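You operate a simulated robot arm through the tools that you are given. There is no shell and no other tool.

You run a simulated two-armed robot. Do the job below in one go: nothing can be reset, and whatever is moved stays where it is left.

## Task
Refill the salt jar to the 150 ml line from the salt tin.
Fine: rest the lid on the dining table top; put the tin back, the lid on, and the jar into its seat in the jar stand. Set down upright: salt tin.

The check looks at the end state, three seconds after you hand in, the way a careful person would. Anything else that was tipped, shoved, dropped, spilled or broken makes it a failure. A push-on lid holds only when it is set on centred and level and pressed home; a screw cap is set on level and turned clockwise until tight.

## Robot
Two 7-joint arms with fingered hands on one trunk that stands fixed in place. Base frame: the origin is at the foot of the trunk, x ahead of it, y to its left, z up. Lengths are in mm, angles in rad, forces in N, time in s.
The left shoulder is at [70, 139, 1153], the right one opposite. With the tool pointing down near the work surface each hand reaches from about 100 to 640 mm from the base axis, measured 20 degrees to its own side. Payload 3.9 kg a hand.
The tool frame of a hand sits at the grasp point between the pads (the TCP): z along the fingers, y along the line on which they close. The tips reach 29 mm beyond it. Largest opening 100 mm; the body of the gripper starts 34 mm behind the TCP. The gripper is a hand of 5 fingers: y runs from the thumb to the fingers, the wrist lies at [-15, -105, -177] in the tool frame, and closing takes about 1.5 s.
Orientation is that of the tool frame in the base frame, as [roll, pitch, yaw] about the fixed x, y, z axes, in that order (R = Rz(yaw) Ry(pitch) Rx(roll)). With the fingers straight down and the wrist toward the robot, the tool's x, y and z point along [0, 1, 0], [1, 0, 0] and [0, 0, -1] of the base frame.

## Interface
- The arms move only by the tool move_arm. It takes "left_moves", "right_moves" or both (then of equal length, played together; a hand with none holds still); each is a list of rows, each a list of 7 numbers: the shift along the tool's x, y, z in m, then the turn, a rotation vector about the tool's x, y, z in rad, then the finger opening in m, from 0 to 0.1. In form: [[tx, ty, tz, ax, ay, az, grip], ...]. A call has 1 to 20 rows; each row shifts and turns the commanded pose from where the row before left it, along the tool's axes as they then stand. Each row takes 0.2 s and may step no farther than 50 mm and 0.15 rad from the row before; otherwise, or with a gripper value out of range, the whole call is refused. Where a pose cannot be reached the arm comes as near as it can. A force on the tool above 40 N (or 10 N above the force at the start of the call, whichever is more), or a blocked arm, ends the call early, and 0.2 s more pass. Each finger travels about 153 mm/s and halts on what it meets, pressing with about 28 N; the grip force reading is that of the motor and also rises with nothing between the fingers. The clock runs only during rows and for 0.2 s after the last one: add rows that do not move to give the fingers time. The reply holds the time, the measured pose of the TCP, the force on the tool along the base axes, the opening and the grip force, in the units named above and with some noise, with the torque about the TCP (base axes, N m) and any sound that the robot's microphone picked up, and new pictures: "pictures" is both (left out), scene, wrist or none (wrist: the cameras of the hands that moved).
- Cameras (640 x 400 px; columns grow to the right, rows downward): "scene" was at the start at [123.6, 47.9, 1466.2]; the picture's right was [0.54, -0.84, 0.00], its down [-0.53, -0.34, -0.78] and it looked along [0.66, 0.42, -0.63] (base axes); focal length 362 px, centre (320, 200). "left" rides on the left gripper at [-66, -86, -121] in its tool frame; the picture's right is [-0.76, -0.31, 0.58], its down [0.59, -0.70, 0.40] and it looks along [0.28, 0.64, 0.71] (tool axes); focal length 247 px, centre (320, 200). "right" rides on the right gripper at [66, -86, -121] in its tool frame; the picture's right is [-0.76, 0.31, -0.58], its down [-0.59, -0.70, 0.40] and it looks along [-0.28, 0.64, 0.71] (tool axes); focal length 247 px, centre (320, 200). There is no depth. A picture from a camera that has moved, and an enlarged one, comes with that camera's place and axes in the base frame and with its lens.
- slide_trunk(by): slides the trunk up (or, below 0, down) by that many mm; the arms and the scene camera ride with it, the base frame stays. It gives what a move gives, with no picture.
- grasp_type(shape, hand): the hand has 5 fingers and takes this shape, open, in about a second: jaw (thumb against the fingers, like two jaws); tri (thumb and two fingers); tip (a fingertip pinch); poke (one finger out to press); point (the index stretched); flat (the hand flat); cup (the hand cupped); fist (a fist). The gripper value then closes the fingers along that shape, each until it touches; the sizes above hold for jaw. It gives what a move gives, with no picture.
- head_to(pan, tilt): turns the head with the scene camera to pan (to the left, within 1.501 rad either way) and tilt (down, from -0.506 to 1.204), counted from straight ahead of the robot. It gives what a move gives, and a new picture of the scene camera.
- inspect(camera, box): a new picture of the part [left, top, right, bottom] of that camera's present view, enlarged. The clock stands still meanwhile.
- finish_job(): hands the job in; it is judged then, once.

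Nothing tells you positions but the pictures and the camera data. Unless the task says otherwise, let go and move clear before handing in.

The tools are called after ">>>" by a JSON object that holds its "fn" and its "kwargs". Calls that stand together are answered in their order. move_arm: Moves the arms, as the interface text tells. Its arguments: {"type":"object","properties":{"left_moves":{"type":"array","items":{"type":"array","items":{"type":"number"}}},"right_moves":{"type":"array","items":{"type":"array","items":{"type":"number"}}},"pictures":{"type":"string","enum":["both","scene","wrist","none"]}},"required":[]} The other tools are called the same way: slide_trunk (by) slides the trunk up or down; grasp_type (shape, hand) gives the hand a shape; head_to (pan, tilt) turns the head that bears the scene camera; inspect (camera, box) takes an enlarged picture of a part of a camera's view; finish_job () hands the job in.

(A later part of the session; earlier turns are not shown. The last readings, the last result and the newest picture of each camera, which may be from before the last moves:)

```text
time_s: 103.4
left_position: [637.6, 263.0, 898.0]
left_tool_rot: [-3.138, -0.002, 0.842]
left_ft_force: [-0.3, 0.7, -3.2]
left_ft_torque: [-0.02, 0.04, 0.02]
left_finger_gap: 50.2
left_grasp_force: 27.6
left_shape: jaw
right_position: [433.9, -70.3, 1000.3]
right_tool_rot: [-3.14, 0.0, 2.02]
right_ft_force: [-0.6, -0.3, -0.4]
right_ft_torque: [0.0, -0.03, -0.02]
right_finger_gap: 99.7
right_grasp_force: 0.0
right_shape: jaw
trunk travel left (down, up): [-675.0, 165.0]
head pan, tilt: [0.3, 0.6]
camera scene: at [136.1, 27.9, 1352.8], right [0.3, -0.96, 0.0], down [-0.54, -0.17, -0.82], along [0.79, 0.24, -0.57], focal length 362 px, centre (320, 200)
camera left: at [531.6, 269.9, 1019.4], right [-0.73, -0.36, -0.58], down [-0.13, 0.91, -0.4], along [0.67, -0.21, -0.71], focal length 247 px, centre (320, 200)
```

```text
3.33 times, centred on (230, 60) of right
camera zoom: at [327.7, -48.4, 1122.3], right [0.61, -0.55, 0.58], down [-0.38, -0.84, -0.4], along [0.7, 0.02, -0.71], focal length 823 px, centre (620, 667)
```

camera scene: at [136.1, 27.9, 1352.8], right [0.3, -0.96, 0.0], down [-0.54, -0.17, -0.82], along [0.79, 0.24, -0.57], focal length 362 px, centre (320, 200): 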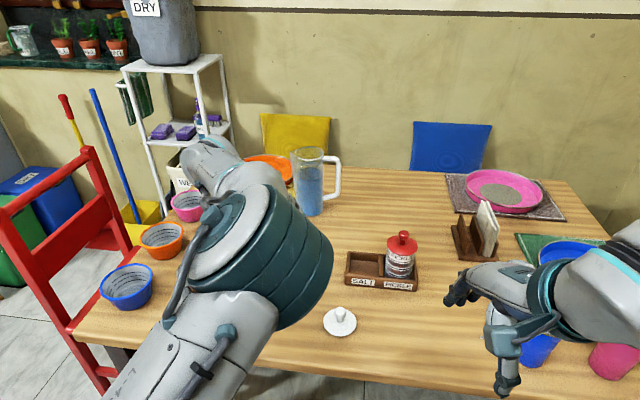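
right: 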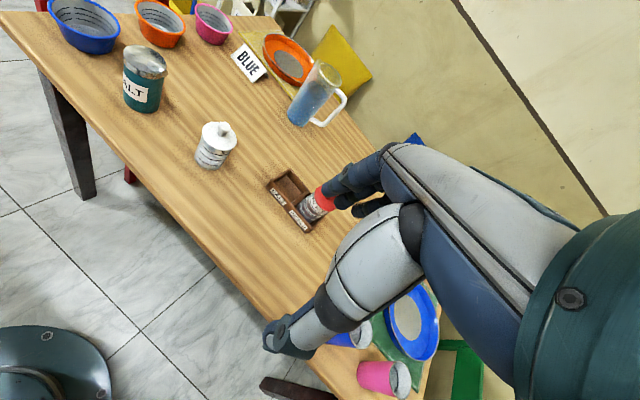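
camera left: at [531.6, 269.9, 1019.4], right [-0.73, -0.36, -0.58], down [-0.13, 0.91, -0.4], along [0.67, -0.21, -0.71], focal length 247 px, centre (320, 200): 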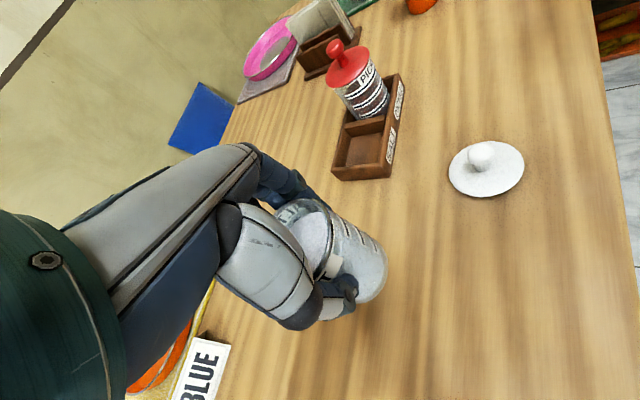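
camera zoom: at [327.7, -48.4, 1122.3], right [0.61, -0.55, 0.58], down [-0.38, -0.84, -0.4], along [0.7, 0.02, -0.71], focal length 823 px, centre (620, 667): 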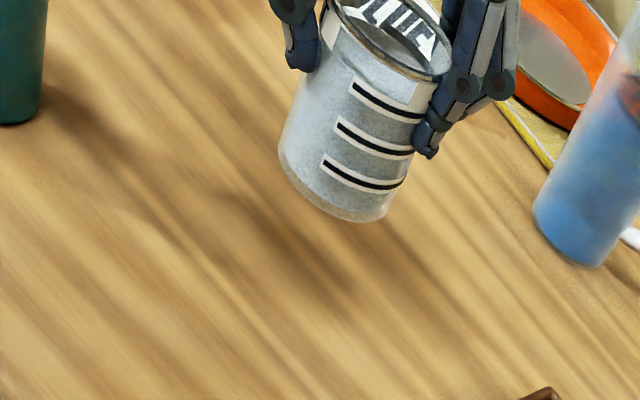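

The jar is level and steady. I'll continue to above the SALT seat.

>>> {"fn": "move_arm", "kwargs": {"left_moves": [[-0.0032, 0.0198, 0, 0, 0, 0, 0.03], [-0.0032, 0.0198, 0, 0, 0, 0, 0.03], [-0.0032, 0.0198, 0, 0, 0, 0, 0.03], [-0.0032, 0.0198, 0, 0, 0, 0, 0.03], [-0.0032, 0.0198, 0, 0, 0, 0, 0.03], [0, 0, 0, 0, 0, -0.14, 0.03], [0, 0, 0, 0, 0, -0.14, 0.03], [0, 0, 0, 0, 0, -0.14, 0.03], [0, 0, 0, 0, 0, -0.14, 0.03], [-0.019, 0.0113, 0, 0, 0, 0, 0.03], [-0.019, 0.0113, 0, 0, 0, 0, 0.03], [-0.019, 0.0113, 0, 0, 0, 0, 0.03], [-0.019, 0.0113, 0, 0, 0, 0, 0.03], [0, 0, 0, 0, 0, 0, 0.03]]}}

>>> {"fn": "inspect", "kwargs": {"camera": "right", "box": [220, 40, 380, 160]}}

>>> {"fn": "inspect", "kwargs": {"camera": "scene", "box": [310, 180, 450, 300]}}

>>> {"fn": "inspect", "kwargs": {"camera": "left", "box": [250, 150, 530, 370]}}

```text
time_s: 106.4
left_position: [734.1, 103.1, 898.0]
left_tool_rot: [-3.14, -0.001, 1.404]
left_ft_force: [0.6, 0.2, -2.5]
left_ft_torque: [-0.01, 0.01, -0.03]
left_finger_gap: 49.9
left_grasp_force: 27.5
left_shape: jaw
right_position: [433.3, -69.9, 1000.6]
right_tool_rot: [3.141, 0.001, 2.022]
right_ft_force: [-0.1, 0.5, 0.0]
right_ft_torque: [0.0, -0.01, -0.04]
right_finger_gap: 99.8
right_grasp_force: 0.0
right_shape: jaw
trunk travel left (down, up): [-675.0, 165.0]
head pan, tilt: [0.3, 0.6]
camera scene: at [136.0, 28.2, 1352.9], right [0.3, -0.96, 0.0], down [-0.54, -0.17, -0.82], along [0.79, 0.24, -0.57], focal length 362 px, centre (320, 200)
camera left: at [640.4, 52.3, 1018.0], right [-0.43, -0.69, -0.58], down [-0.59, 0.7, -0.4], along [0.68, 0.17, -0.71], focal length 247 px, centre (320, 200)
```

scene: 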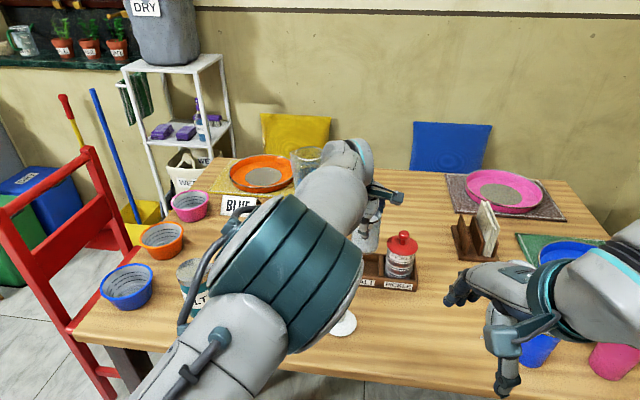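
left: 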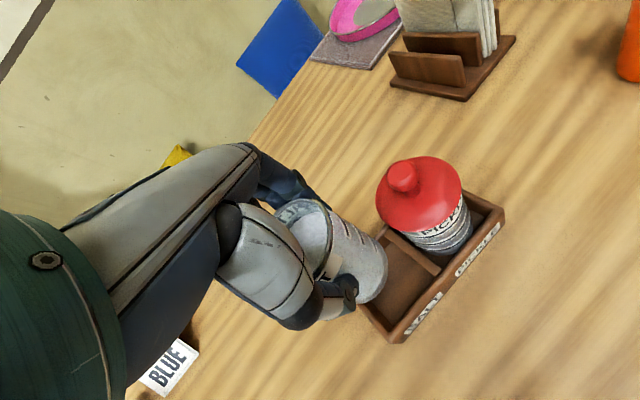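

```text
3.33 times, centred on (300, 100) of right
camera zoom: at [327.6, -48.1, 1122.3], right [0.61, -0.55, 0.58], down [-0.38, -0.84, -0.4], along [0.7, 0.02, -0.71], focal length 823 px, centre (387, 533)
```

zoom: 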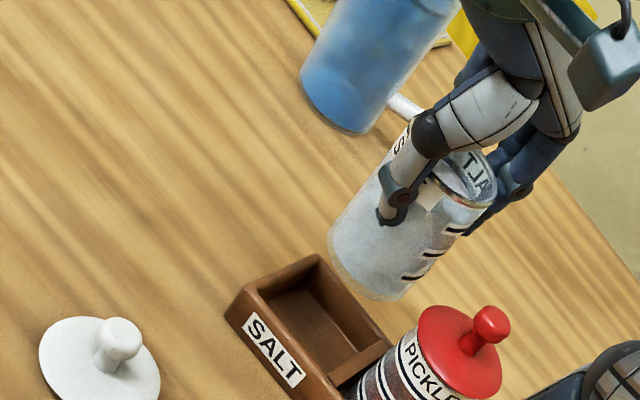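

```text
3.33 times, centred on (380, 240) of scene
camera zoom: at [136.0, 28.2, 1352.9], right [0.3, -0.96, 0.0], down [-0.54, -0.17, -0.82], along [0.79, 0.24, -0.57], focal length 1205 px, centre (120, 67)
```

zoom: 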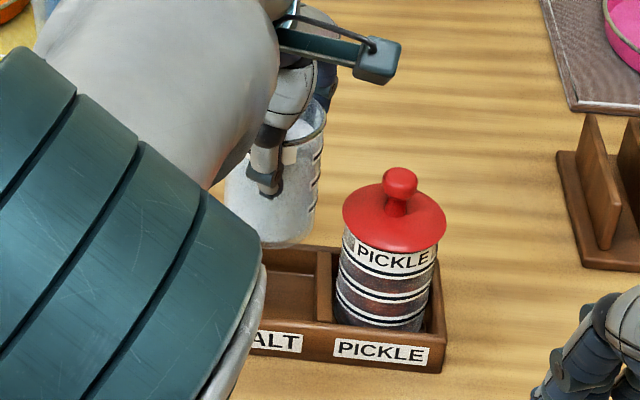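

```text
1.82 times, centred on (390, 260) of left
camera zoom: at [640.4, 52.3, 1018.0], right [-0.43, -0.69, -0.58], down [-0.59, 0.7, -0.4], along [0.68, 0.17, -0.71], focal length 449 px, centre (193, 91)
```

zoom: 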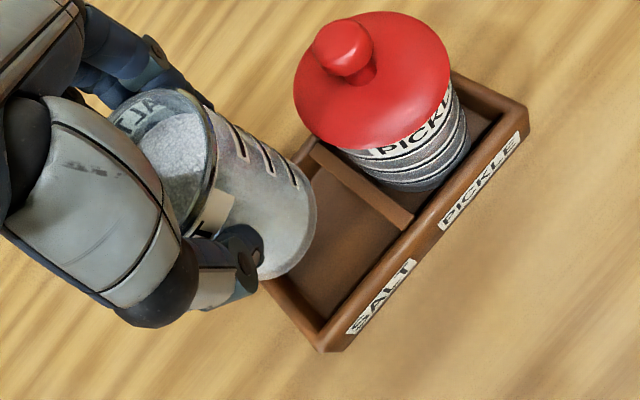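

The jar is above the seat. I'll zoom in to measure its tilt and its offset from the seat before lowering.

>>> {"fn": "inspect", "kwargs": {"camera": "right", "box": [275, 60, 365, 140]}}

>>> {"fn": "inspect", "kwargs": {"camera": "left", "box": [270, 180, 430, 320]}}

>>> {"fn": "inspect", "kwargs": {"camera": "scene", "box": [340, 190, 430, 260]}}

```text
5.00 times, centred on (320, 100) of right
camera zoom: at [327.6, -48.1, 1122.3], right [0.61, -0.55, 0.58], down [-0.38, -0.84, -0.4], along [0.7, 0.02, -0.71], focal length 1235 px, centre (320, 700)
```

zoom: 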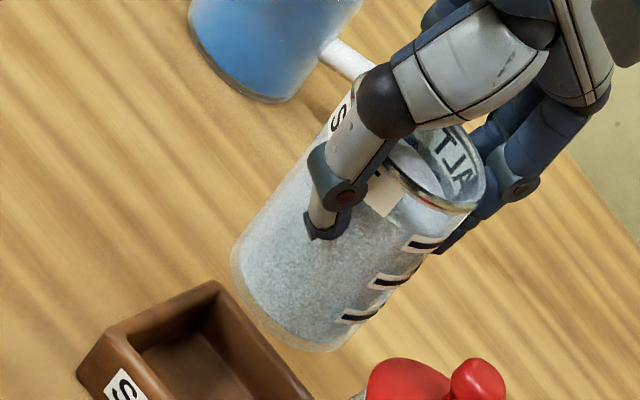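

```text
2.86 times, centred on (350, 250) of left
camera zoom: at [640.4, 52.3, 1018.0], right [-0.43, -0.69, -0.58], down [-0.59, 0.7, -0.4], along [0.68, 0.17, -0.71], focal length 706 px, centre (234, 57)
```

zoom: 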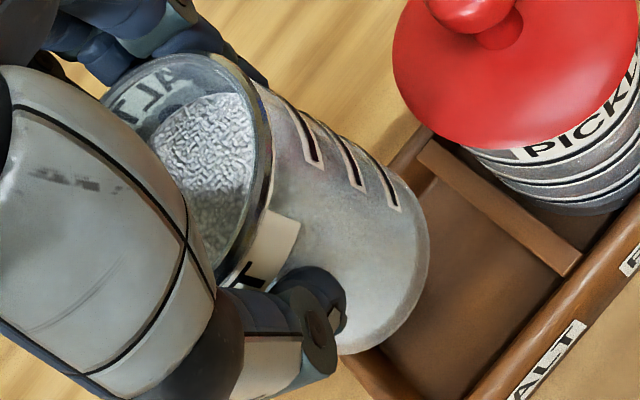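

```text
5.71 times, centred on (385, 225) of scene
camera zoom: at [136.0, 28.2, 1352.9], right [0.3, -0.96, 0.0], down [-0.54, -0.17, -0.82], along [0.79, 0.24, -0.57], focal length 2066 px, centre (-51, 57)
```

zoom: 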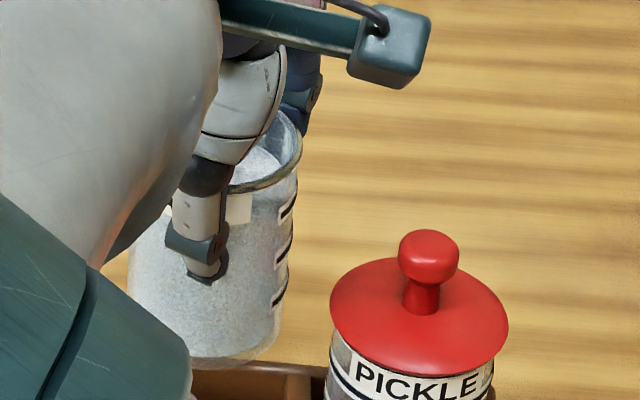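

The measurements scatter by several mm, so I'll lower to just above the stand's walls, where the alignment can be judged directly.

>>> {"fn": "move_arm", "kwargs": {"left_moves": [[0, 0, 0.015, 0, 0, 0, 0.03], [0, 0, 0.012, 0, 0, 0, 0.03], [0, 0, 0.008, 0, 0, 0, 0.03], [0, 0, 0, 0, 0, 0, 0.03]], "pictures": "none"}}

>>> {"fn": "inspect", "kwargs": {"camera": "right", "box": [265, 80, 355, 160]}}

>>> {"fn": "inspect", "kwargs": {"camera": "left", "box": [270, 180, 430, 320]}}

>>> {"fn": "inspect", "kwargs": {"camera": "scene", "box": [340, 200, 430, 290]}}

```text
time_s: 107.4
left_position: [734.5, 102.2, 861.4]
left_tool_rot: [-3.139, -0.002, 1.4]
left_ft_force: [-0.5, 1.5, -2.7]
left_ft_torque: [-0.01, 0.01, 0.0]
left_finger_gap: 50.0
left_grasp_force: 28.5
left_shape: jaw
right_position: [433.1, -70.8, 1001.3]
right_tool_rot: [-3.14, 0.001, 2.019]
right_ft_force: [-0.3, -0.5, 0.4]
right_ft_torque: [-0.01, 0.0, -0.02]
right_finger_gap: 99.8
right_grasp_force: 0.1
right_shape: jaw
trunk travel left (down, up): [-675.0, 165.0]
head pan, tilt: [0.3, 0.6]
```

```text
5.00 times, centred on (310, 120) of right
camera zoom: at [327.7, -48.3, 1122.3], right [0.61, -0.55, 0.58], down [-0.38, -0.84, -0.4], along [0.7, 0.02, -0.71], focal length 1235 px, centre (370, 600)
```

zoom: 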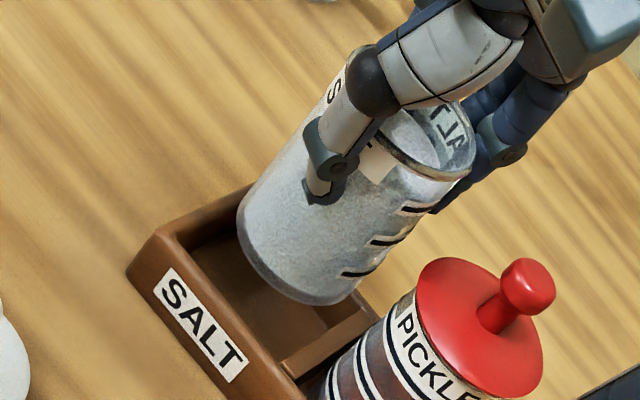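

```text
2.86 times, centred on (350, 250) of left
camera zoom: at [640.2, 50.6, 982.1], right [-0.43, -0.69, -0.58], down [-0.59, 0.7, -0.39], along [0.68, 0.17, -0.71], focal length 706 px, centre (234, 57)
```

zoom: 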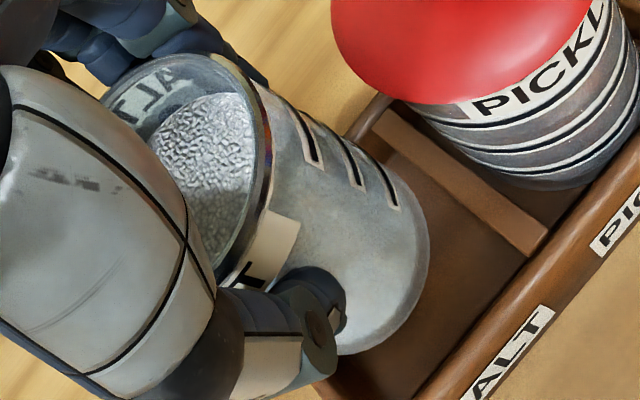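

```text
4.44 times, centred on (385, 245) of scene
camera zoom: at [136.1, 28.0, 1352.8], right [0.3, -0.96, 0.0], down [-0.54, -0.17, -0.82], along [0.79, 0.24, -0.57], focal length 1607 px, centre (31, 0)
```

zoom: 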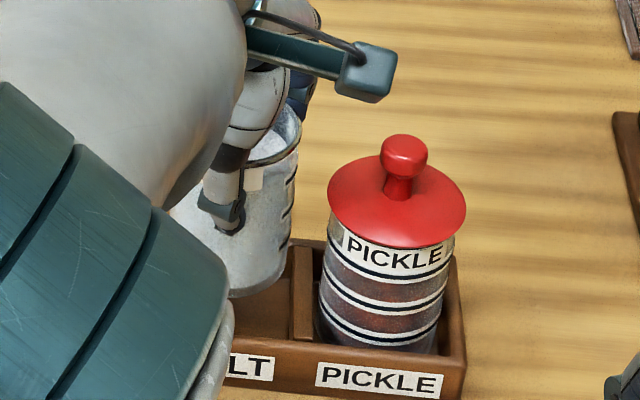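

Comparing the jar bottom with the seat in all three cameras, the jar needs to go about 4 mm nearer and 3.5 mm to the right. I'll apply that and lower to just above the wall tops.

>>> {"fn": "move_arm", "kwargs": {"left_moves": [[-0.0041, -0.0033, 0, 0, 0, 0, 0.03], [0, 0, 0.007, 0, 0, 0, 0.03], [0, 0, 0.006, 0, 0, 0, 0.03], [0, 0, 0, 0, 0, 0, 0.03]], "pictures": "none"}}

>>> {"fn": "inspect", "kwargs": {"camera": "right", "box": [255, 90, 345, 170]}}

>>> {"fn": "inspect", "kwargs": {"camera": "left", "box": [290, 180, 450, 320]}}

>>> {"fn": "inspect", "kwargs": {"camera": "scene", "box": [340, 220, 430, 300]}}

```text
time_s: 108.4
left_position: [730.5, 100.1, 848.3]
left_tool_rot: [-3.141, -0.004, 1.402]
left_ft_force: [-1.1, -0.4, -2.0]
left_ft_torque: [0.0, -0.02, 0.02]
left_finger_gap: 50.2
left_grasp_force: 27.8
left_shape: jaw
right_position: [433.8, -71.3, 1001.7]
right_tool_rot: [3.141, 0.0, 2.022]
right_ft_force: [0.2, 1.0, -0.6]
right_ft_torque: [0.01, -0.03, 0.02]
right_finger_gap: 99.8
right_grasp_force: 0.0
right_shape: jaw
trunk travel left (down, up): [-675.0, 165.0]
head pan, tilt: [0.3, 0.6]
```

```text
5.00 times, centred on (300, 130) of right
camera zoom: at [327.7, -48.4, 1122.3], right [0.61, -0.55, 0.58], down [-0.38, -0.84, -0.4], along [0.7, 0.02, -0.71], focal length 1235 px, centre (420, 550)
```

zoom: 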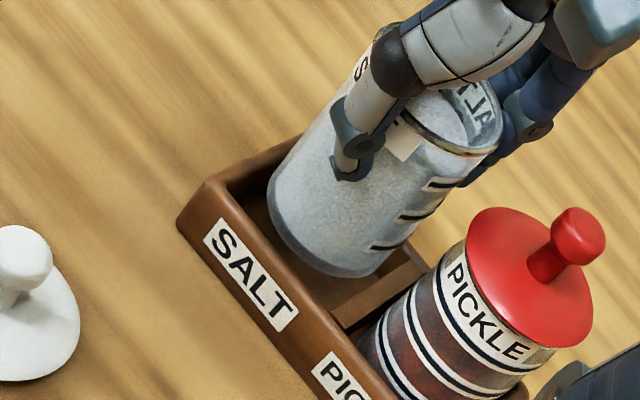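

```text
2.86 times, centred on (370, 250) of left
camera zoom: at [635.4, 48.5, 969.9], right [-0.43, -0.69, -0.58], down [-0.59, 0.7, -0.4], along [0.68, 0.17, -0.71], focal length 706 px, centre (177, 57)
```

zoom: 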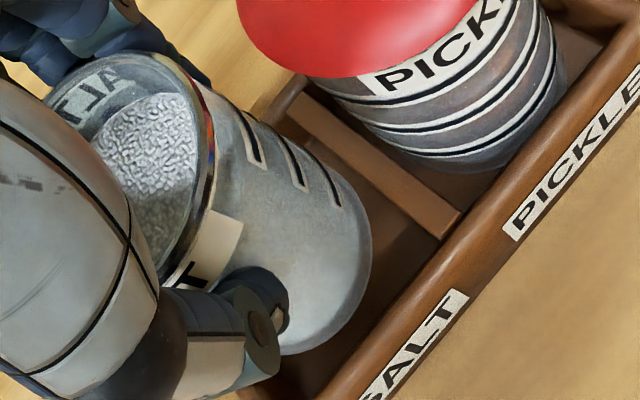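

```text
5.00 times, centred on (385, 260) of scene
camera zoom: at [136.2, 27.9, 1352.8], right [0.3, -0.96, 0.0], down [-0.54, -0.17, -0.82], along [0.79, 0.24, -0.57], focal length 1808 px, centre (-5, -100)
```

zoom: 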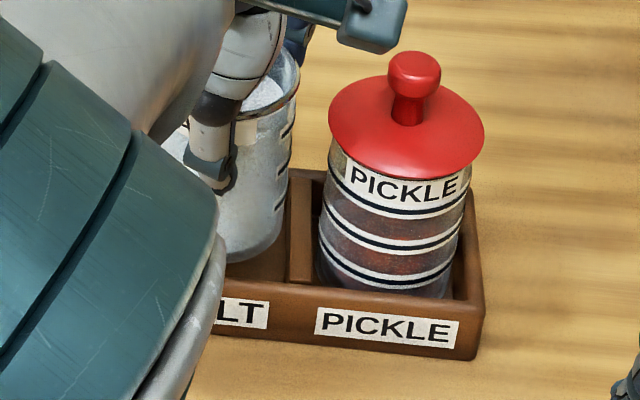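

Judging the clearances to the near wall and the divider, a further 2.5 mm nearer and 2 mm to the right centres it. I'll apply that and lower slowly past the wall tops, watching the force.

>>> {"fn": "move_arm", "kwargs": {"left_moves": [[-0.0024, -0.0021, 0, 0, 0, 0, 0.03], [0, 0, 0.004, 0, 0, 0, 0.03], [0, 0, 0.003, 0, 0, 0, 0.03], [0, 0, 0.003, 0, 0, 0, 0.03], [0, 0, 0, 0, 0, 0, 0.03]], "pictures": "none"}}

>>> {"fn": "inspect", "kwargs": {"camera": "right", "box": [255, 90, 345, 170]}}

>>> {"fn": "inspect", "kwargs": {"camera": "left", "box": [290, 180, 450, 320]}}

```text
time_s: 109.6
left_position: [727.1, 98.7, 836.7]
left_tool_rot: [-3.141, -0.002, 1.4]
left_ft_force: [-0.9, 1.0, -2.5]
left_ft_torque: [-0.05, 0.03, 0.01]
left_finger_gap: 50.1
left_grasp_force: 28.2
left_shape: jaw
right_position: [433.6, -70.6, 1001.9]
right_tool_rot: [3.141, 0.001, 2.02]
right_ft_force: [0.5, -0.3, 0.3]
right_ft_torque: [0.0, -0.03, 0.01]
right_finger_gap: 100.1
right_grasp_force: 0.1
right_shape: jaw
trunk travel left (down, up): [-675.0, 165.0]
head pan, tilt: [0.3, 0.6]
```

```text
5.00 times, centred on (300, 130) of right
camera zoom: at [327.8, -48.4, 1122.3], right [0.61, -0.55, 0.58], down [-0.38, -0.84, -0.4], along [0.7, 0.02, -0.71], focal length 1235 px, centre (420, 550)
```

zoom: 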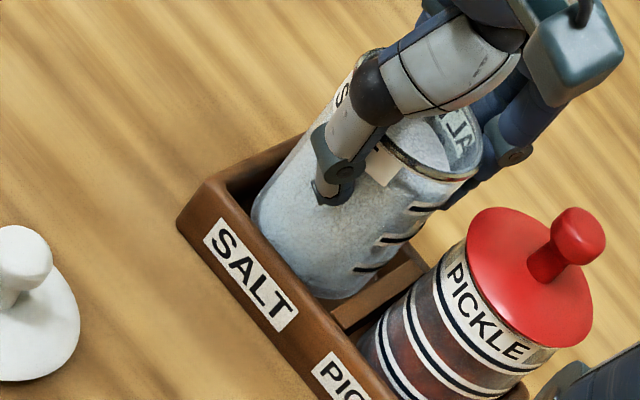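

```text
2.86 times, centred on (370, 250) of left
camera zoom: at [631.8, 46.1, 958.6], right [-0.43, -0.69, -0.58], down [-0.59, 0.7, -0.4], along [0.68, 0.17, -0.71], focal length 706 px, centre (177, 57)
```

zoom: 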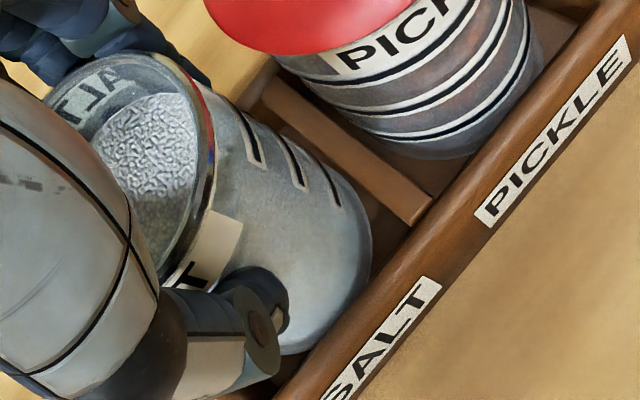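

No contact yet and the bottom seems to be inside the seat. I'll continue in small steps.

>>> {"fn": "move_arm", "kwargs": {"left_moves": [[0, 0, 0.003, 0, 0, 0, 0.03], [0, 0, 0.003, 0, 0, 0, 0.03], [0, 0, 0, 0, 0, 0, 0.03]], "pictures": "none"}}

>>> {"fn": "move_arm", "kwargs": {"left_moves": [[0, 0, 0.003, 0, 0, 0, 0.03], [0, 0, 0, 0, 0, 0, 0.03]], "pictures": "none"}}

>>> {"fn": "inspect", "kwargs": {"camera": "right", "box": [255, 90, 345, 170]}}

>>> {"fn": "inspect", "kwargs": {"camera": "left", "box": [290, 180, 450, 320]}}

```text
time_s: 110.4
left_position: [727.4, 98.3, 832.3]
left_tool_rot: [-3.139, -0.002, 1.402]
left_ft_force: [-0.4, -0.1, -3.0]
left_ft_torque: [-0.03, -0.01, -0.02]
left_finger_gap: 49.9
left_grasp_force: 28.2
left_shape: jaw
right_position: [433.5, -71.7, 1001.3]
right_tool_rot: [3.141, -0.001, 2.021]
right_ft_force: [0.8, -0.7, -0.1]
right_ft_torque: [0.03, 0.06, -0.03]
right_finger_gap: 99.9
right_grasp_force: 0.1
right_shape: jaw
trunk travel left (down, up): [-675.0, 165.0]
head pan, tilt: [0.3, 0.6]
```

```text
time_s: 111.0
left_position: [727.7, 97.4, 829.0]
left_tool_rot: [-3.139, -0.004, 1.401]
left_ft_force: [-0.5, -0.3, -2.5]
left_ft_torque: [0.01, 0.03, -0.02]
left_finger_gap: 50.2
left_grasp_force: 28.2
left_shape: jaw
right_position: [433.8, -70.2, 1001.8]
right_tool_rot: [-3.141, 0.0, 2.02]
right_ft_force: [-0.3, 0.0, 0.8]
right_ft_torque: [-0.01, -0.03, -0.01]
right_finger_gap: 100.0
right_grasp_force: 0.0
right_shape: jaw
trunk travel left (down, up): [-675.0, 165.0]
head pan, tilt: [0.3, 0.6]
```

```text
5.00 times, centred on (300, 130) of right
camera zoom: at [327.7, -48.3, 1122.3], right [0.61, -0.55, 0.58], down [-0.38, -0.84, -0.4], along [0.7, 0.02, -0.71], focal length 1235 px, centre (420, 550)
```

zoom: 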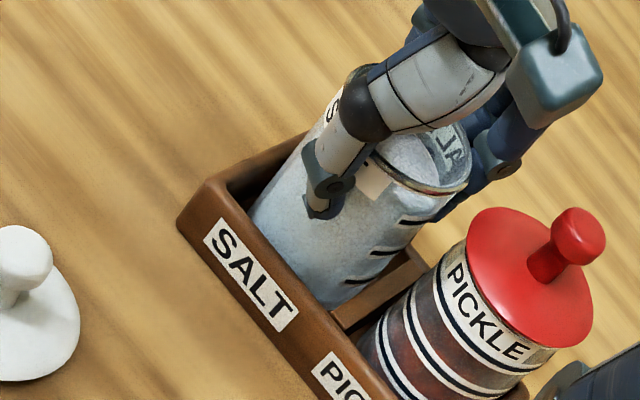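

```text
2.86 times, centred on (370, 250) of left
camera zoom: at [632.6, 45.7, 949.9], right [-0.43, -0.69, -0.58], down [-0.59, 0.7, -0.4], along [0.68, 0.17, -0.71], focal length 706 px, centre (177, 57)
```

zoom: 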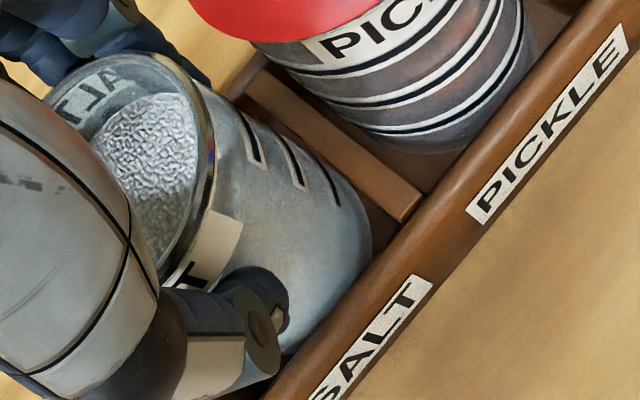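

The jar is going into the seat cleanly. A few more mm until it touches the floor of the seat.

>>> {"fn": "move_arm", "kwargs": {"left_moves": [[0, 0, 0.002, 0, 0, 0, 0.03], [0, 0, 0.002, 0, 0, 0, 0.03], [0, 0, 0, 0, 0, 0, 0.03]], "pictures": "none"}}

>>> {"fn": "move_arm", "kwargs": {"left_moves": [[0, 0, 0.002, 0, 0, 0, 0.03], [0, 0, 0, 0, 0, 0, 0.03]], "pictures": "none"}}

```text
time_s: 111.8
left_position: [727.1, 98.1, 826.7]
left_tool_rot: [-3.139, -0.004, 1.4]
left_ft_force: [0.8, 0.0, 1.0]
left_ft_torque: [0.04, 0.0, -0.02]
left_finger_gap: 50.1
left_grasp_force: 28.6
left_shape: jaw
right_position: [434.3, -70.9, 1000.9]
right_tool_rot: [-3.141, 0.0, 2.021]
right_ft_force: [0.3, 0.3, 0.2]
right_ft_torque: [0.0, -0.01, -0.02]
right_finger_gap: 99.8
right_grasp_force: 0.0
right_shape: jaw
trunk travel left (down, up): [-675.0, 165.0]
head pan, tilt: [0.3, 0.6]
```

```text
time_s: 112.4
left_position: [727.3, 98.8, 825.9]
left_tool_rot: [3.141, -0.005, 1.403]
left_ft_force: [1.4, -1.1, 7.1]
left_ft_torque: [0.04, -0.07, 0.0]
left_finger_gap: 50.2
left_grasp_force: 27.8
left_shape: jaw
right_position: [432.8, -70.2, 1001.7]
right_tool_rot: [3.14, 0.001, 2.022]
right_ft_force: [0.8, -0.3, 0.4]
right_ft_torque: [-0.02, 0.0, 0.02]
right_finger_gap: 99.8
right_grasp_force: 0.0
right_shape: jaw
trunk travel left (down, up): [-675.0, 165.0]
head pan, tilt: [0.3, 0.6]
```

The jar touched the seat floor (7 N). I'll ease off and open the hand.

>>> {"fn": "move_arm", "kwargs": {"left_moves": [[0, 0, -0.001, 0, 0, 0, 0.05], [0, 0, 0, 0, 0, 0, 0.056], [0, 0, 0, 0, 0, 0, 0.062], [0, 0, 0, 0, 0, 0, 0.07], [0, 0, 0, 0, 0, 0, 0.08], [0, 0, 0, 0, 0, 0, 0.09], [0, 0, 0, 0, 0, 0, 0.095], [0, 0, 0, 0, 0, 0, 0.095]], "pictures": "none"}}

>>> {"fn": "inspect", "kwargs": {"camera": "right", "box": [255, 90, 345, 170]}}

>>> {"fn": "inspect", "kwargs": {"camera": "left", "box": [290, 180, 450, 320]}}

>>> {"fn": "inspect", "kwargs": {"camera": "scene", "box": [340, 220, 430, 300]}}

```text
time_s: 114.2
left_position: [726.6, 98.4, 825.4]
left_tool_rot: [-3.14, -0.004, 1.401]
left_ft_force: [-0.8, 1.0, -0.2]
left_ft_torque: [-0.02, -0.03, -0.01]
left_finger_gap: 94.5
left_grasp_force: 0.0
left_shape: jaw
right_position: [432.5, -70.7, 1000.5]
right_tool_rot: [-3.14, 0.002, 2.02]
right_ft_force: [0.6, 0.3, 0.2]
right_ft_torque: [-0.01, 0.0, -0.02]
right_finger_gap: 100.0
right_grasp_force: 0.1
right_shape: jaw
trunk travel left (down, up): [-675.0, 165.0]
head pan, tilt: [0.3, 0.6]
```

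```text
5.00 times, centred on (300, 130) of right
camera zoom: at [327.4, -48.4, 1122.4], right [0.61, -0.55, 0.58], down [-0.38, -0.84, -0.4], along [0.7, 0.02, -0.71], focal length 1235 px, centre (420, 550)
```

zoom: 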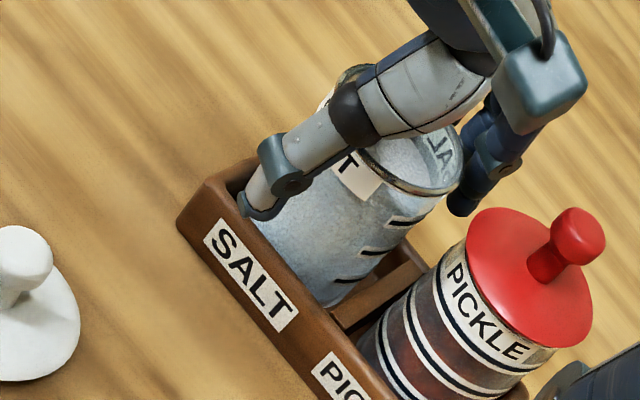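

```text
2.86 times, centred on (370, 250) of left
camera zoom: at [632.0, 47.1, 945.8], right [-0.43, -0.69, -0.58], down [-0.59, 0.7, -0.4], along [0.68, 0.17, -0.71], focal length 706 px, centre (177, 57)
```

zoom: 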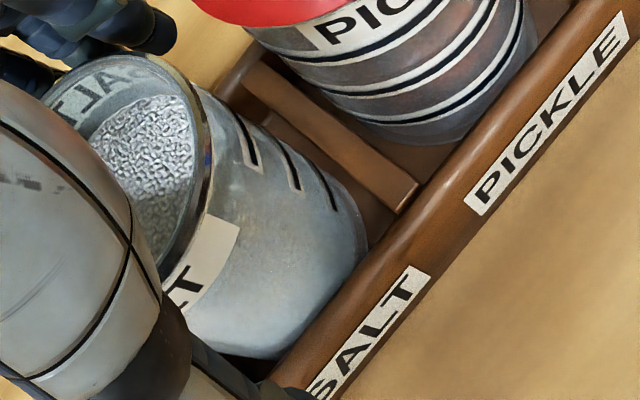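

```text
5.00 times, centred on (385, 260) of scene
camera zoom: at [135.7, 27.8, 1352.9], right [0.3, -0.96, 0.0], down [-0.54, -0.17, -0.83], along [0.79, 0.24, -0.56], focal length 1808 px, centre (-5, -100)
```

zoom: 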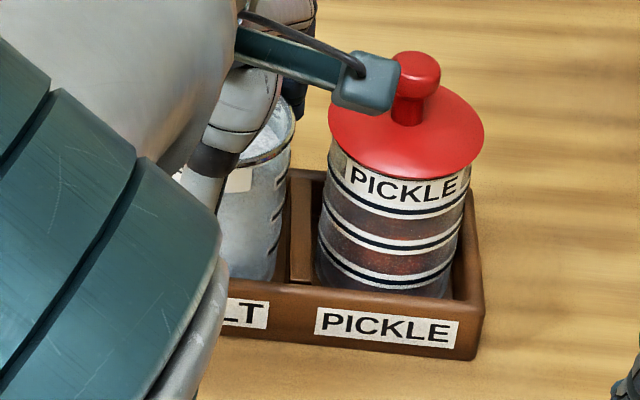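

The jar stands in its seat and is released. I'll rise straight up.

>>> {"fn": "move_arm", "kwargs": {"left_moves": [[0, 0, -0.015, 0, 0, 0, 0.1], [0, 0, -0.03, 0, 0, 0, 0.1], [0, 0, -0.03, 0, 0, 0, 0.1], [0, 0, -0.03, 0, 0, 0, 0.1], [0, 0, -0.03, 0, 0, 0, 0.1], [0, 0, 0, 0, 0, 0, 0.1]]}}

>>> {"fn": "inspect", "kwargs": {"camera": "right", "box": [240, 90, 360, 180]}}

>>> {"fn": "inspect", "kwargs": {"camera": "left", "box": [340, 160, 500, 320]}}

```text
time_s: 115.6
left_position: [728.8, 104.1, 955.5]
left_tool_rot: [-3.131, 0.007, 1.416]
left_ft_force: [-0.6, 0.1, 0.5]
left_ft_torque: [-0.01, 0.01, -0.03]
left_finger_gap: 99.9
left_grasp_force: 0.1
left_shape: jaw
right_position: [432.9, -70.8, 1001.3]
right_tool_rot: [3.141, 0.0, 2.022]
right_ft_force: [0.6, -0.2, -1.0]
right_ft_torque: [0.0, 0.01, -0.04]
right_finger_gap: 99.6
right_grasp_force: 0.1
right_shape: jaw
trunk travel left (down, up): [-675.0, 165.0]
head pan, tilt: [0.3, 0.6]
camera scene: at [136.1, 27.9, 1352.8], right [0.3, -0.96, 0.0], down [-0.54, -0.17, -0.82], along [0.79, 0.24, -0.57], focal length 362 px, centre (320, 200)
camera left: at [635.8, 52.4, 1078.5], right [-0.43, -0.7, -0.57], down [-0.61, 0.69, -0.4], along [0.67, 0.18, -0.72], focal length 247 px, centre (320, 200)
```

scene: 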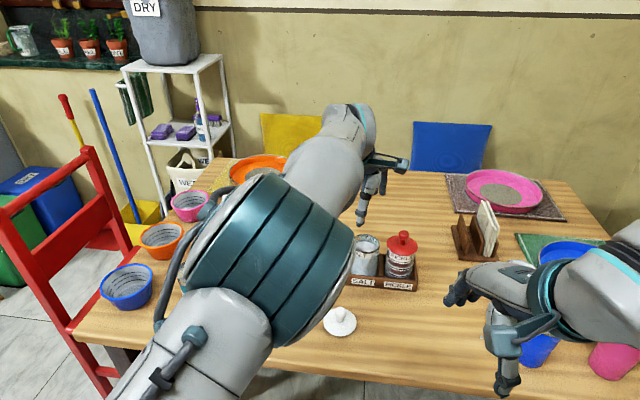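
left: 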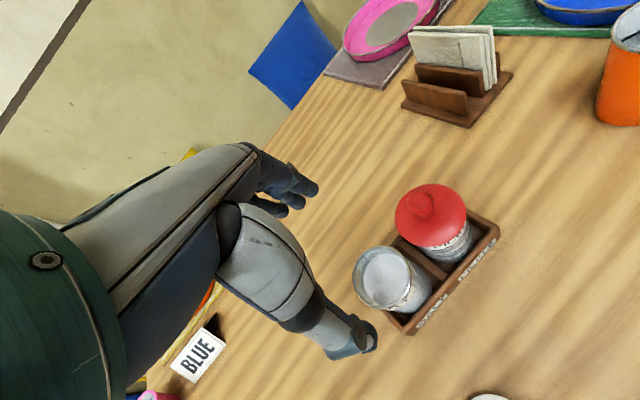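

```text
4.44 times, centred on (300, 135) of right
camera zoom: at [327.7, -48.4, 1122.3], right [0.61, -0.55, 0.58], down [-0.38, -0.84, -0.4], along [0.7, 0.02, -0.71], focal length 1098 px, centre (409, 489)
```

zoom: 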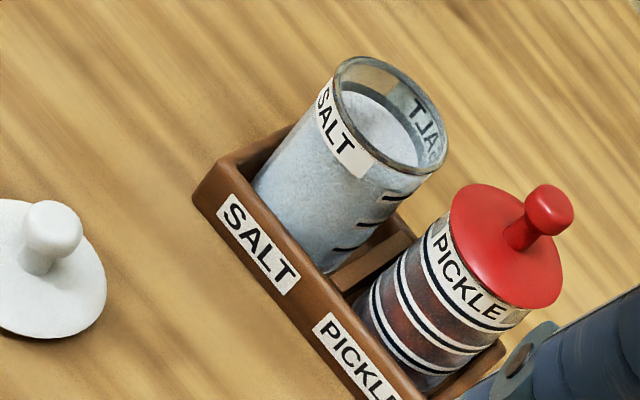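

```text
2.50 times, centred on (420, 240) of left
camera zoom: at [635.8, 52.4, 1078.5], right [-0.43, -0.7, -0.57], down [-0.61, 0.69, -0.4], along [0.67, 0.18, -0.72], focal length 617 px, centre (70, 100)
```

zoom: 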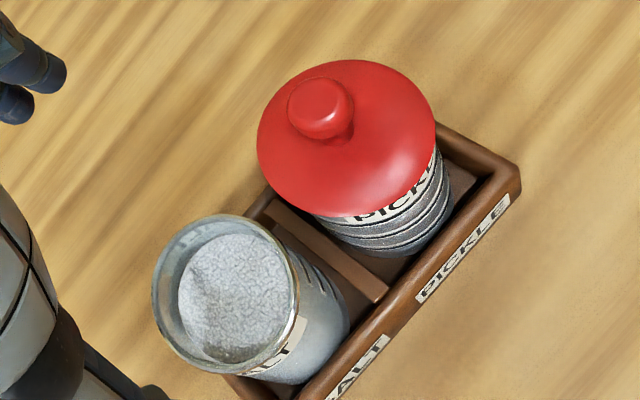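

The jar stands upright in its seat, and its rim centre is nearly right below the hand. Next I'll fetch the lid: go back through the intermediate yaw and over the lid.

>>> {"fn": "move_arm", "kwargs": {"left_moves": [[0.0378, -0.02, 0, 0, 0, 0, 0.09], [0.0378, -0.02, 0, 0, 0, 0, 0.08], [0, 0, 0, 0, 0, 0.144, 0.07], [0, 0, 0, 0, 0, 0.144, 0.07], [0, 0, 0, 0, 0, 0.144, 0.07], [0, 0, 0, 0, 0, 0.144, 0.07], [-0.0092, -0.0327, 0, 0, 0, 0, 0.07], [-0.0092, -0.0327, 0, 0, 0, 0, 0.07], [0, 0, 0, 0, 0, 0.14, 0.07], [0, 0, 0, 0, 0, 0.14, 0.07], [0, 0, 0, 0, 0, 0.14, 0.07], [0, 0, 0, 0, 0, 0.14, 0.07], [-0.0281, 0.0252, 0, 0, 0, 0, 0.07], [-0.0281, 0.0252, 0, 0, 0, 0, 0.07], [-0.0281, 0.0252, 0, 0, 0, 0, 0.07], [0, 0, 0, 0, 0, 0, 0.07]]}}

>>> {"fn": "inspect", "kwargs": {"camera": "left", "box": [280, 180, 460, 340]}}

```text
time_s: 119.2
left_position: [566.1, 128.8, 900.2]
left_tool_rot: [-3.126, 0.124, 0.303]
left_ft_force: [0.1, -1.3, 0.5]
left_ft_torque: [-0.02, 0.0, -0.01]
left_finger_gap: 70.2
left_grasp_force: 0.1
left_shape: jaw
right_position: [431.8, -69.1, 1000.9]
right_tool_rot: [-3.14, 0.002, 2.02]
right_ft_force: [-0.6, 0.6, -0.5]
right_ft_torque: [-0.01, 0.0, -0.02]
right_finger_gap: 99.9
right_grasp_force: 0.0
right_shape: jaw
trunk travel left (down, up): [-675.0, 165.0]
head pan, tilt: [0.3, 0.6]
stopped in row 16 (left hand): the arm was blocked; the commanded pose is now the measured one
camera scene: at [136.0, 28.8, 1352.9], right [0.3, -0.96, 0.0], down [-0.54, -0.17, -0.82], along [0.79, 0.24, -0.57], focal length 362 px, centre (320, 200)
camera left: at [494.6, 192.3, 1029.3], right [-0.88, 0.06, -0.47], down [0.3, 0.84, -0.46], along [0.37, -0.55, -0.75], focal length 247 px, centre (320, 200)
```

scene: 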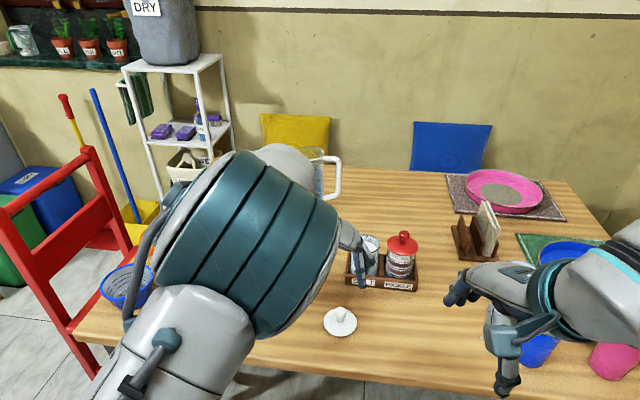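
left: 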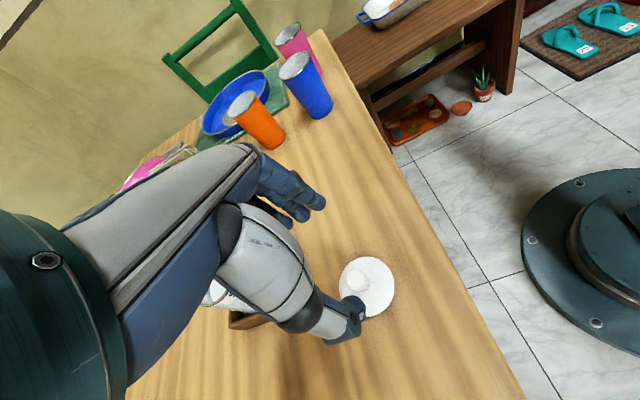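

```text
2.50 times, centred on (370, 260) of left
camera zoom: at [494.6, 192.3, 1029.3], right [-0.88, 0.06, -0.47], down [0.3, 0.84, -0.46], along [0.37, -0.55, -0.75], focal length 617 px, centre (195, 50)
```

zoom: 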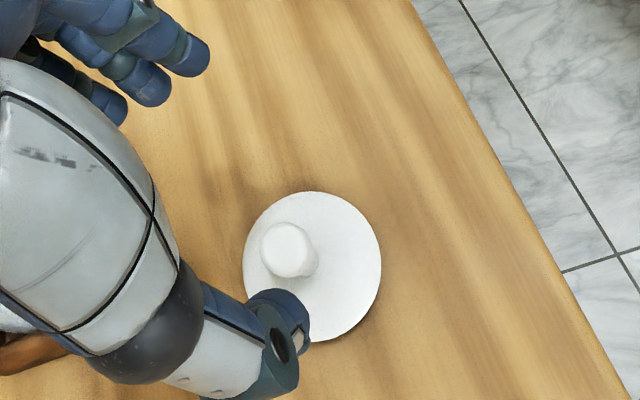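

The arm got blocked when folding in toward the lid, so I need the wrist further out. I'll back out, level the tool, and approach the lid with a yaw that keeps the arm more extended.

>>> {"fn": "move_arm", "kwargs": {"left_moves": [[0.0208, -0.0144, -0.0208, 0, 0, 0, 0.07], [0.0208, -0.0144, -0.0208, 0, 0, 0, 0.07], [0.0208, -0.0144, -0.0208, 0, 0, 0, 0.07], [0, 0, 0, -0.0156, 0.124, 0, 0.07], [0, 0, 0, 0, 0, 0, 0.07]], "pictures": "none"}}

```text
time_s: 120.4
left_position: [622.7, 184.5, 954.4]
left_tool_rot: [-3.136, -0.004, 0.294]
left_ft_force: [-0.2, 0.1, 0.3]
left_ft_torque: [-0.01, -0.01, -0.01]
left_finger_gap: 70.1
left_grasp_force: 0.0
left_shape: jaw
right_position: [434.1, -68.9, 1000.9]
right_tool_rot: [3.141, 0.002, 2.021]
right_ft_force: [-0.1, 1.0, -0.2]
right_ft_torque: [-0.03, -0.02, -0.02]
right_finger_gap: 99.7
right_grasp_force: 0.1
right_shape: jaw
trunk travel left (down, up): [-675.0, 165.0]
head pan, tilt: [0.3, 0.6]
```

>>> {"fn": "move_arm", "kwargs": {"left_moves": [[0, 0, 0, 0, 0, 0.147, 0.07], [0, 0, 0, 0, 0, 0.147, 0.07], [-0.014, 0.0175, 0, 0, 0, 0, 0.07], [-0.014, 0.0175, 0, 0, 0, 0, 0.07], [0, 0, 0, 0, 0, 0.15, 0.07], [0, 0, 0, 0, 0, 0.15, 0.07], [-0.0025, 0.017, 0, 0, 0, 0, 0.07], [-0.0026, 0.017, 0, 0, 0, 0, 0.07], [0, 0, 0, 0, 0, 0.1, 0.07], [0, 0, 0, 0, 0, 0, 0.07]]}}

>>> {"fn": "inspect", "kwargs": {"camera": "left", "box": [280, 180, 460, 340]}}

```text
time_s: 122.6
left_position: [578.1, 120.7, 954.2]
left_tool_rot: [-3.135, -0.001, -0.4]
left_ft_force: [-0.4, 0.6, 0.5]
left_ft_torque: [0.03, -0.02, -0.02]
left_finger_gap: 70.2
left_grasp_force: 0.0
left_shape: jaw
right_position: [432.9, -71.1, 1001.5]
right_tool_rot: [3.141, 0.0, 2.021]
right_ft_force: [0.1, 0.4, 0.6]
right_ft_torque: [-0.01, 0.02, 0.01]
right_finger_gap: 99.9
right_grasp_force: 0.0
right_shape: jaw
trunk travel left (down, up): [-675.0, 165.0]
head pan, tilt: [0.3, 0.6]
camera scene: at [135.3, 27.5, 1352.9], right [0.3, -0.96, 0.0], down [-0.54, -0.17, -0.83], along [0.79, 0.24, -0.56], focal length 362 px, centre (320, 200)
camera left: at [550.1, 223.3, 1075.2], right [-0.58, 0.58, -0.57], down [0.82, 0.42, -0.39], along [0.01, -0.7, -0.72], focal length 247 px, centre (320, 200)
```

scene: 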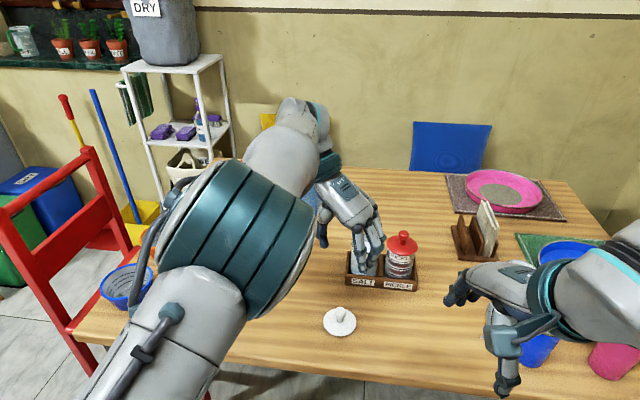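
left: 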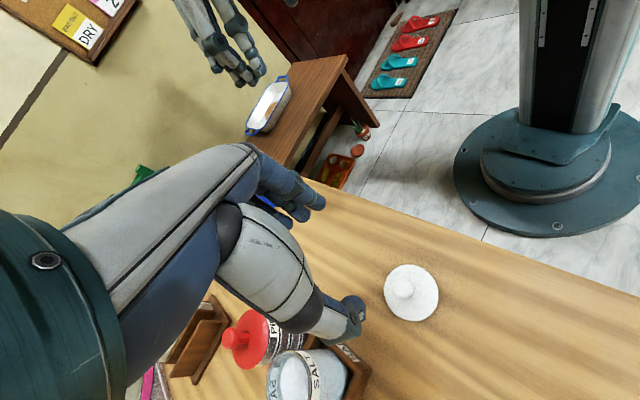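

```text
2.50 times, centred on (370, 260) of left
camera zoom: at [550.1, 223.3, 1075.2], right [-0.58, 0.58, -0.57], down [0.82, 0.42, -0.39], along [0.01, -0.7, -0.72], focal length 617 px, centre (195, 50)
```

zoom: 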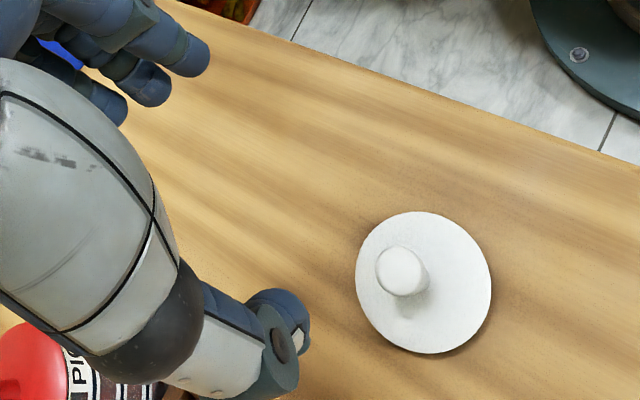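

The hand is accurate here and nearly over the knob. I'll correct by a few mm and lower partway.

>>> {"fn": "move_arm", "kwargs": {"left_moves": [[0.0019, -0.0031, 0.03, 0, 0, 0, 0.07], [0, 0, 0.03, 0, 0, 0, 0.07], [0, 0, 0.03, 0, 0, 0, 0.07], [0, 0, 0.02, 0, 0, 0, 0.06], [0, 0, 0, 0, 0, 0, 0.06]], "pictures": "none"}}

>>> {"fn": "inspect", "kwargs": {"camera": "left", "box": [260, 180, 440, 340]}}

>>> {"fn": "inspect", "kwargs": {"camera": "scene", "box": [290, 230, 410, 350]}}

```text
time_s: 123.8
left_position: [581.2, 123.2, 844.9]
left_tool_rot: [-3.136, -0.004, -0.398]
left_ft_force: [-0.7, 1.1, 0.3]
left_ft_torque: [0.03, 0.0, -0.01]
left_finger_gap: 60.3
left_grasp_force: 0.0
left_shape: jaw
right_position: [432.1, -70.3, 1002.0]
right_tool_rot: [-3.141, 0.001, 2.022]
right_ft_force: [0.0, 0.7, -1.6]
right_ft_torque: [0.03, 0.01, 0.01]
right_finger_gap: 99.8
right_grasp_force: 0.0
right_shape: jaw
trunk travel left (down, up): [-675.0, 165.0]
head pan, tilt: [0.3, 0.6]
```

```text
2.50 times, centred on (350, 260) of left
camera zoom: at [555.1, 226.7, 966.1], right [-0.58, 0.58, -0.58], down [0.82, 0.42, -0.39], along [0.01, -0.7, -0.72], focal length 617 px, centre (245, 50)
```

zoom: 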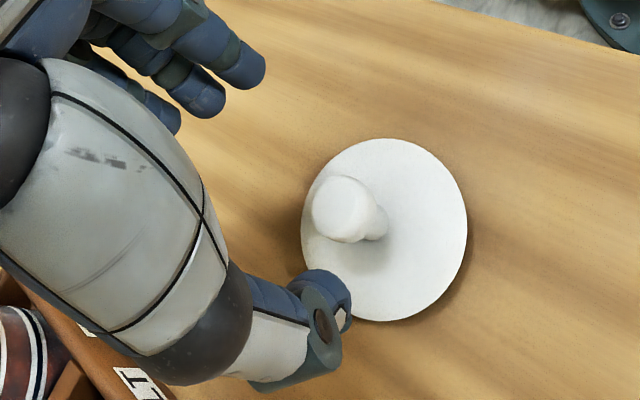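

```text
3.33 times, centred on (350, 290) of scene
camera zoom: at [135.3, 27.8, 1352.9], right [0.3, -0.96, 0.0], down [-0.54, -0.17, -0.83], along [0.79, 0.24, -0.56], focal length 1205 px, centre (220, -100)
```

zoom: 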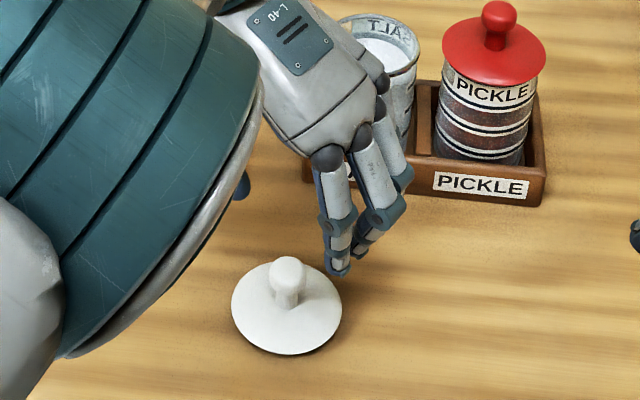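

The knob is centred. I'll descend to the stem height used before (z≈788).

>>> {"fn": "move_arm", "kwargs": {"left_moves": [[0, 0, 0.02, 0, 0, 0, 0.06], [0, 0, 0.02, 0, 0, 0, 0.06], [0, 0, 0.016, 0, 0, 0, 0.06], [0, 0, 0, 0, 0, 0, 0.06]], "pictures": "none"}}

>>> {"fn": "inspect", "kwargs": {"camera": "left", "box": [240, 160, 420, 320]}}

>>> {"fn": "inspect", "kwargs": {"camera": "scene", "box": [290, 230, 410, 350]}}

```text
time_s: 124.8
left_position: [580.4, 124.4, 789.3]
left_tool_rot: [-3.136, -0.001, -0.399]
left_ft_force: [0.5, -0.4, 0.9]
left_ft_torque: [-0.01, 0.01, -0.01]
left_finger_gap: 60.3
left_grasp_force: 0.1
left_shape: jaw
right_position: [433.0, -70.1, 1000.9]
right_tool_rot: [-3.141, -0.001, 2.021]
right_ft_force: [0.5, -0.5, 0.2]
right_ft_torque: [-0.01, -0.01, 0.01]
right_finger_gap: 99.9
right_grasp_force: 0.1
right_shape: jaw
trunk travel left (down, up): [-675.0, 165.0]
head pan, tilt: [0.3, 0.6]
```

```text
2.50 times, centred on (330, 240) of left
camera zoom: at [553.5, 226.6, 910.6], right [-0.58, 0.58, -0.58], down [0.82, 0.42, -0.39], along [0.01, -0.7, -0.72], focal length 617 px, centre (295, 100)
```

zoom: 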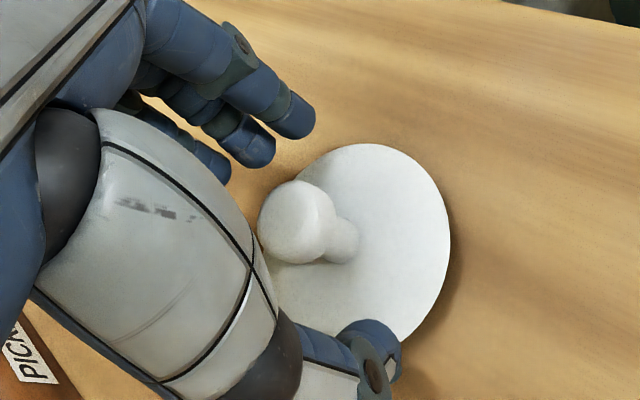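

```text
3.33 times, centred on (350, 290) of scene
camera zoom: at [135.4, 27.8, 1352.9], right [0.3, -0.96, 0.0], down [-0.54, -0.17, -0.83], along [0.79, 0.24, -0.56], focal length 1205 px, centre (220, -100)
```

zoom: 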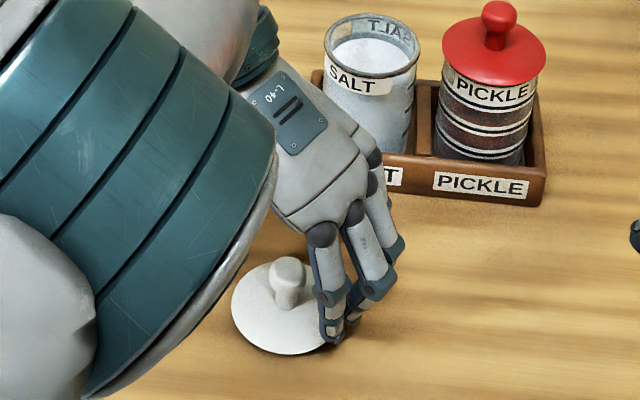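

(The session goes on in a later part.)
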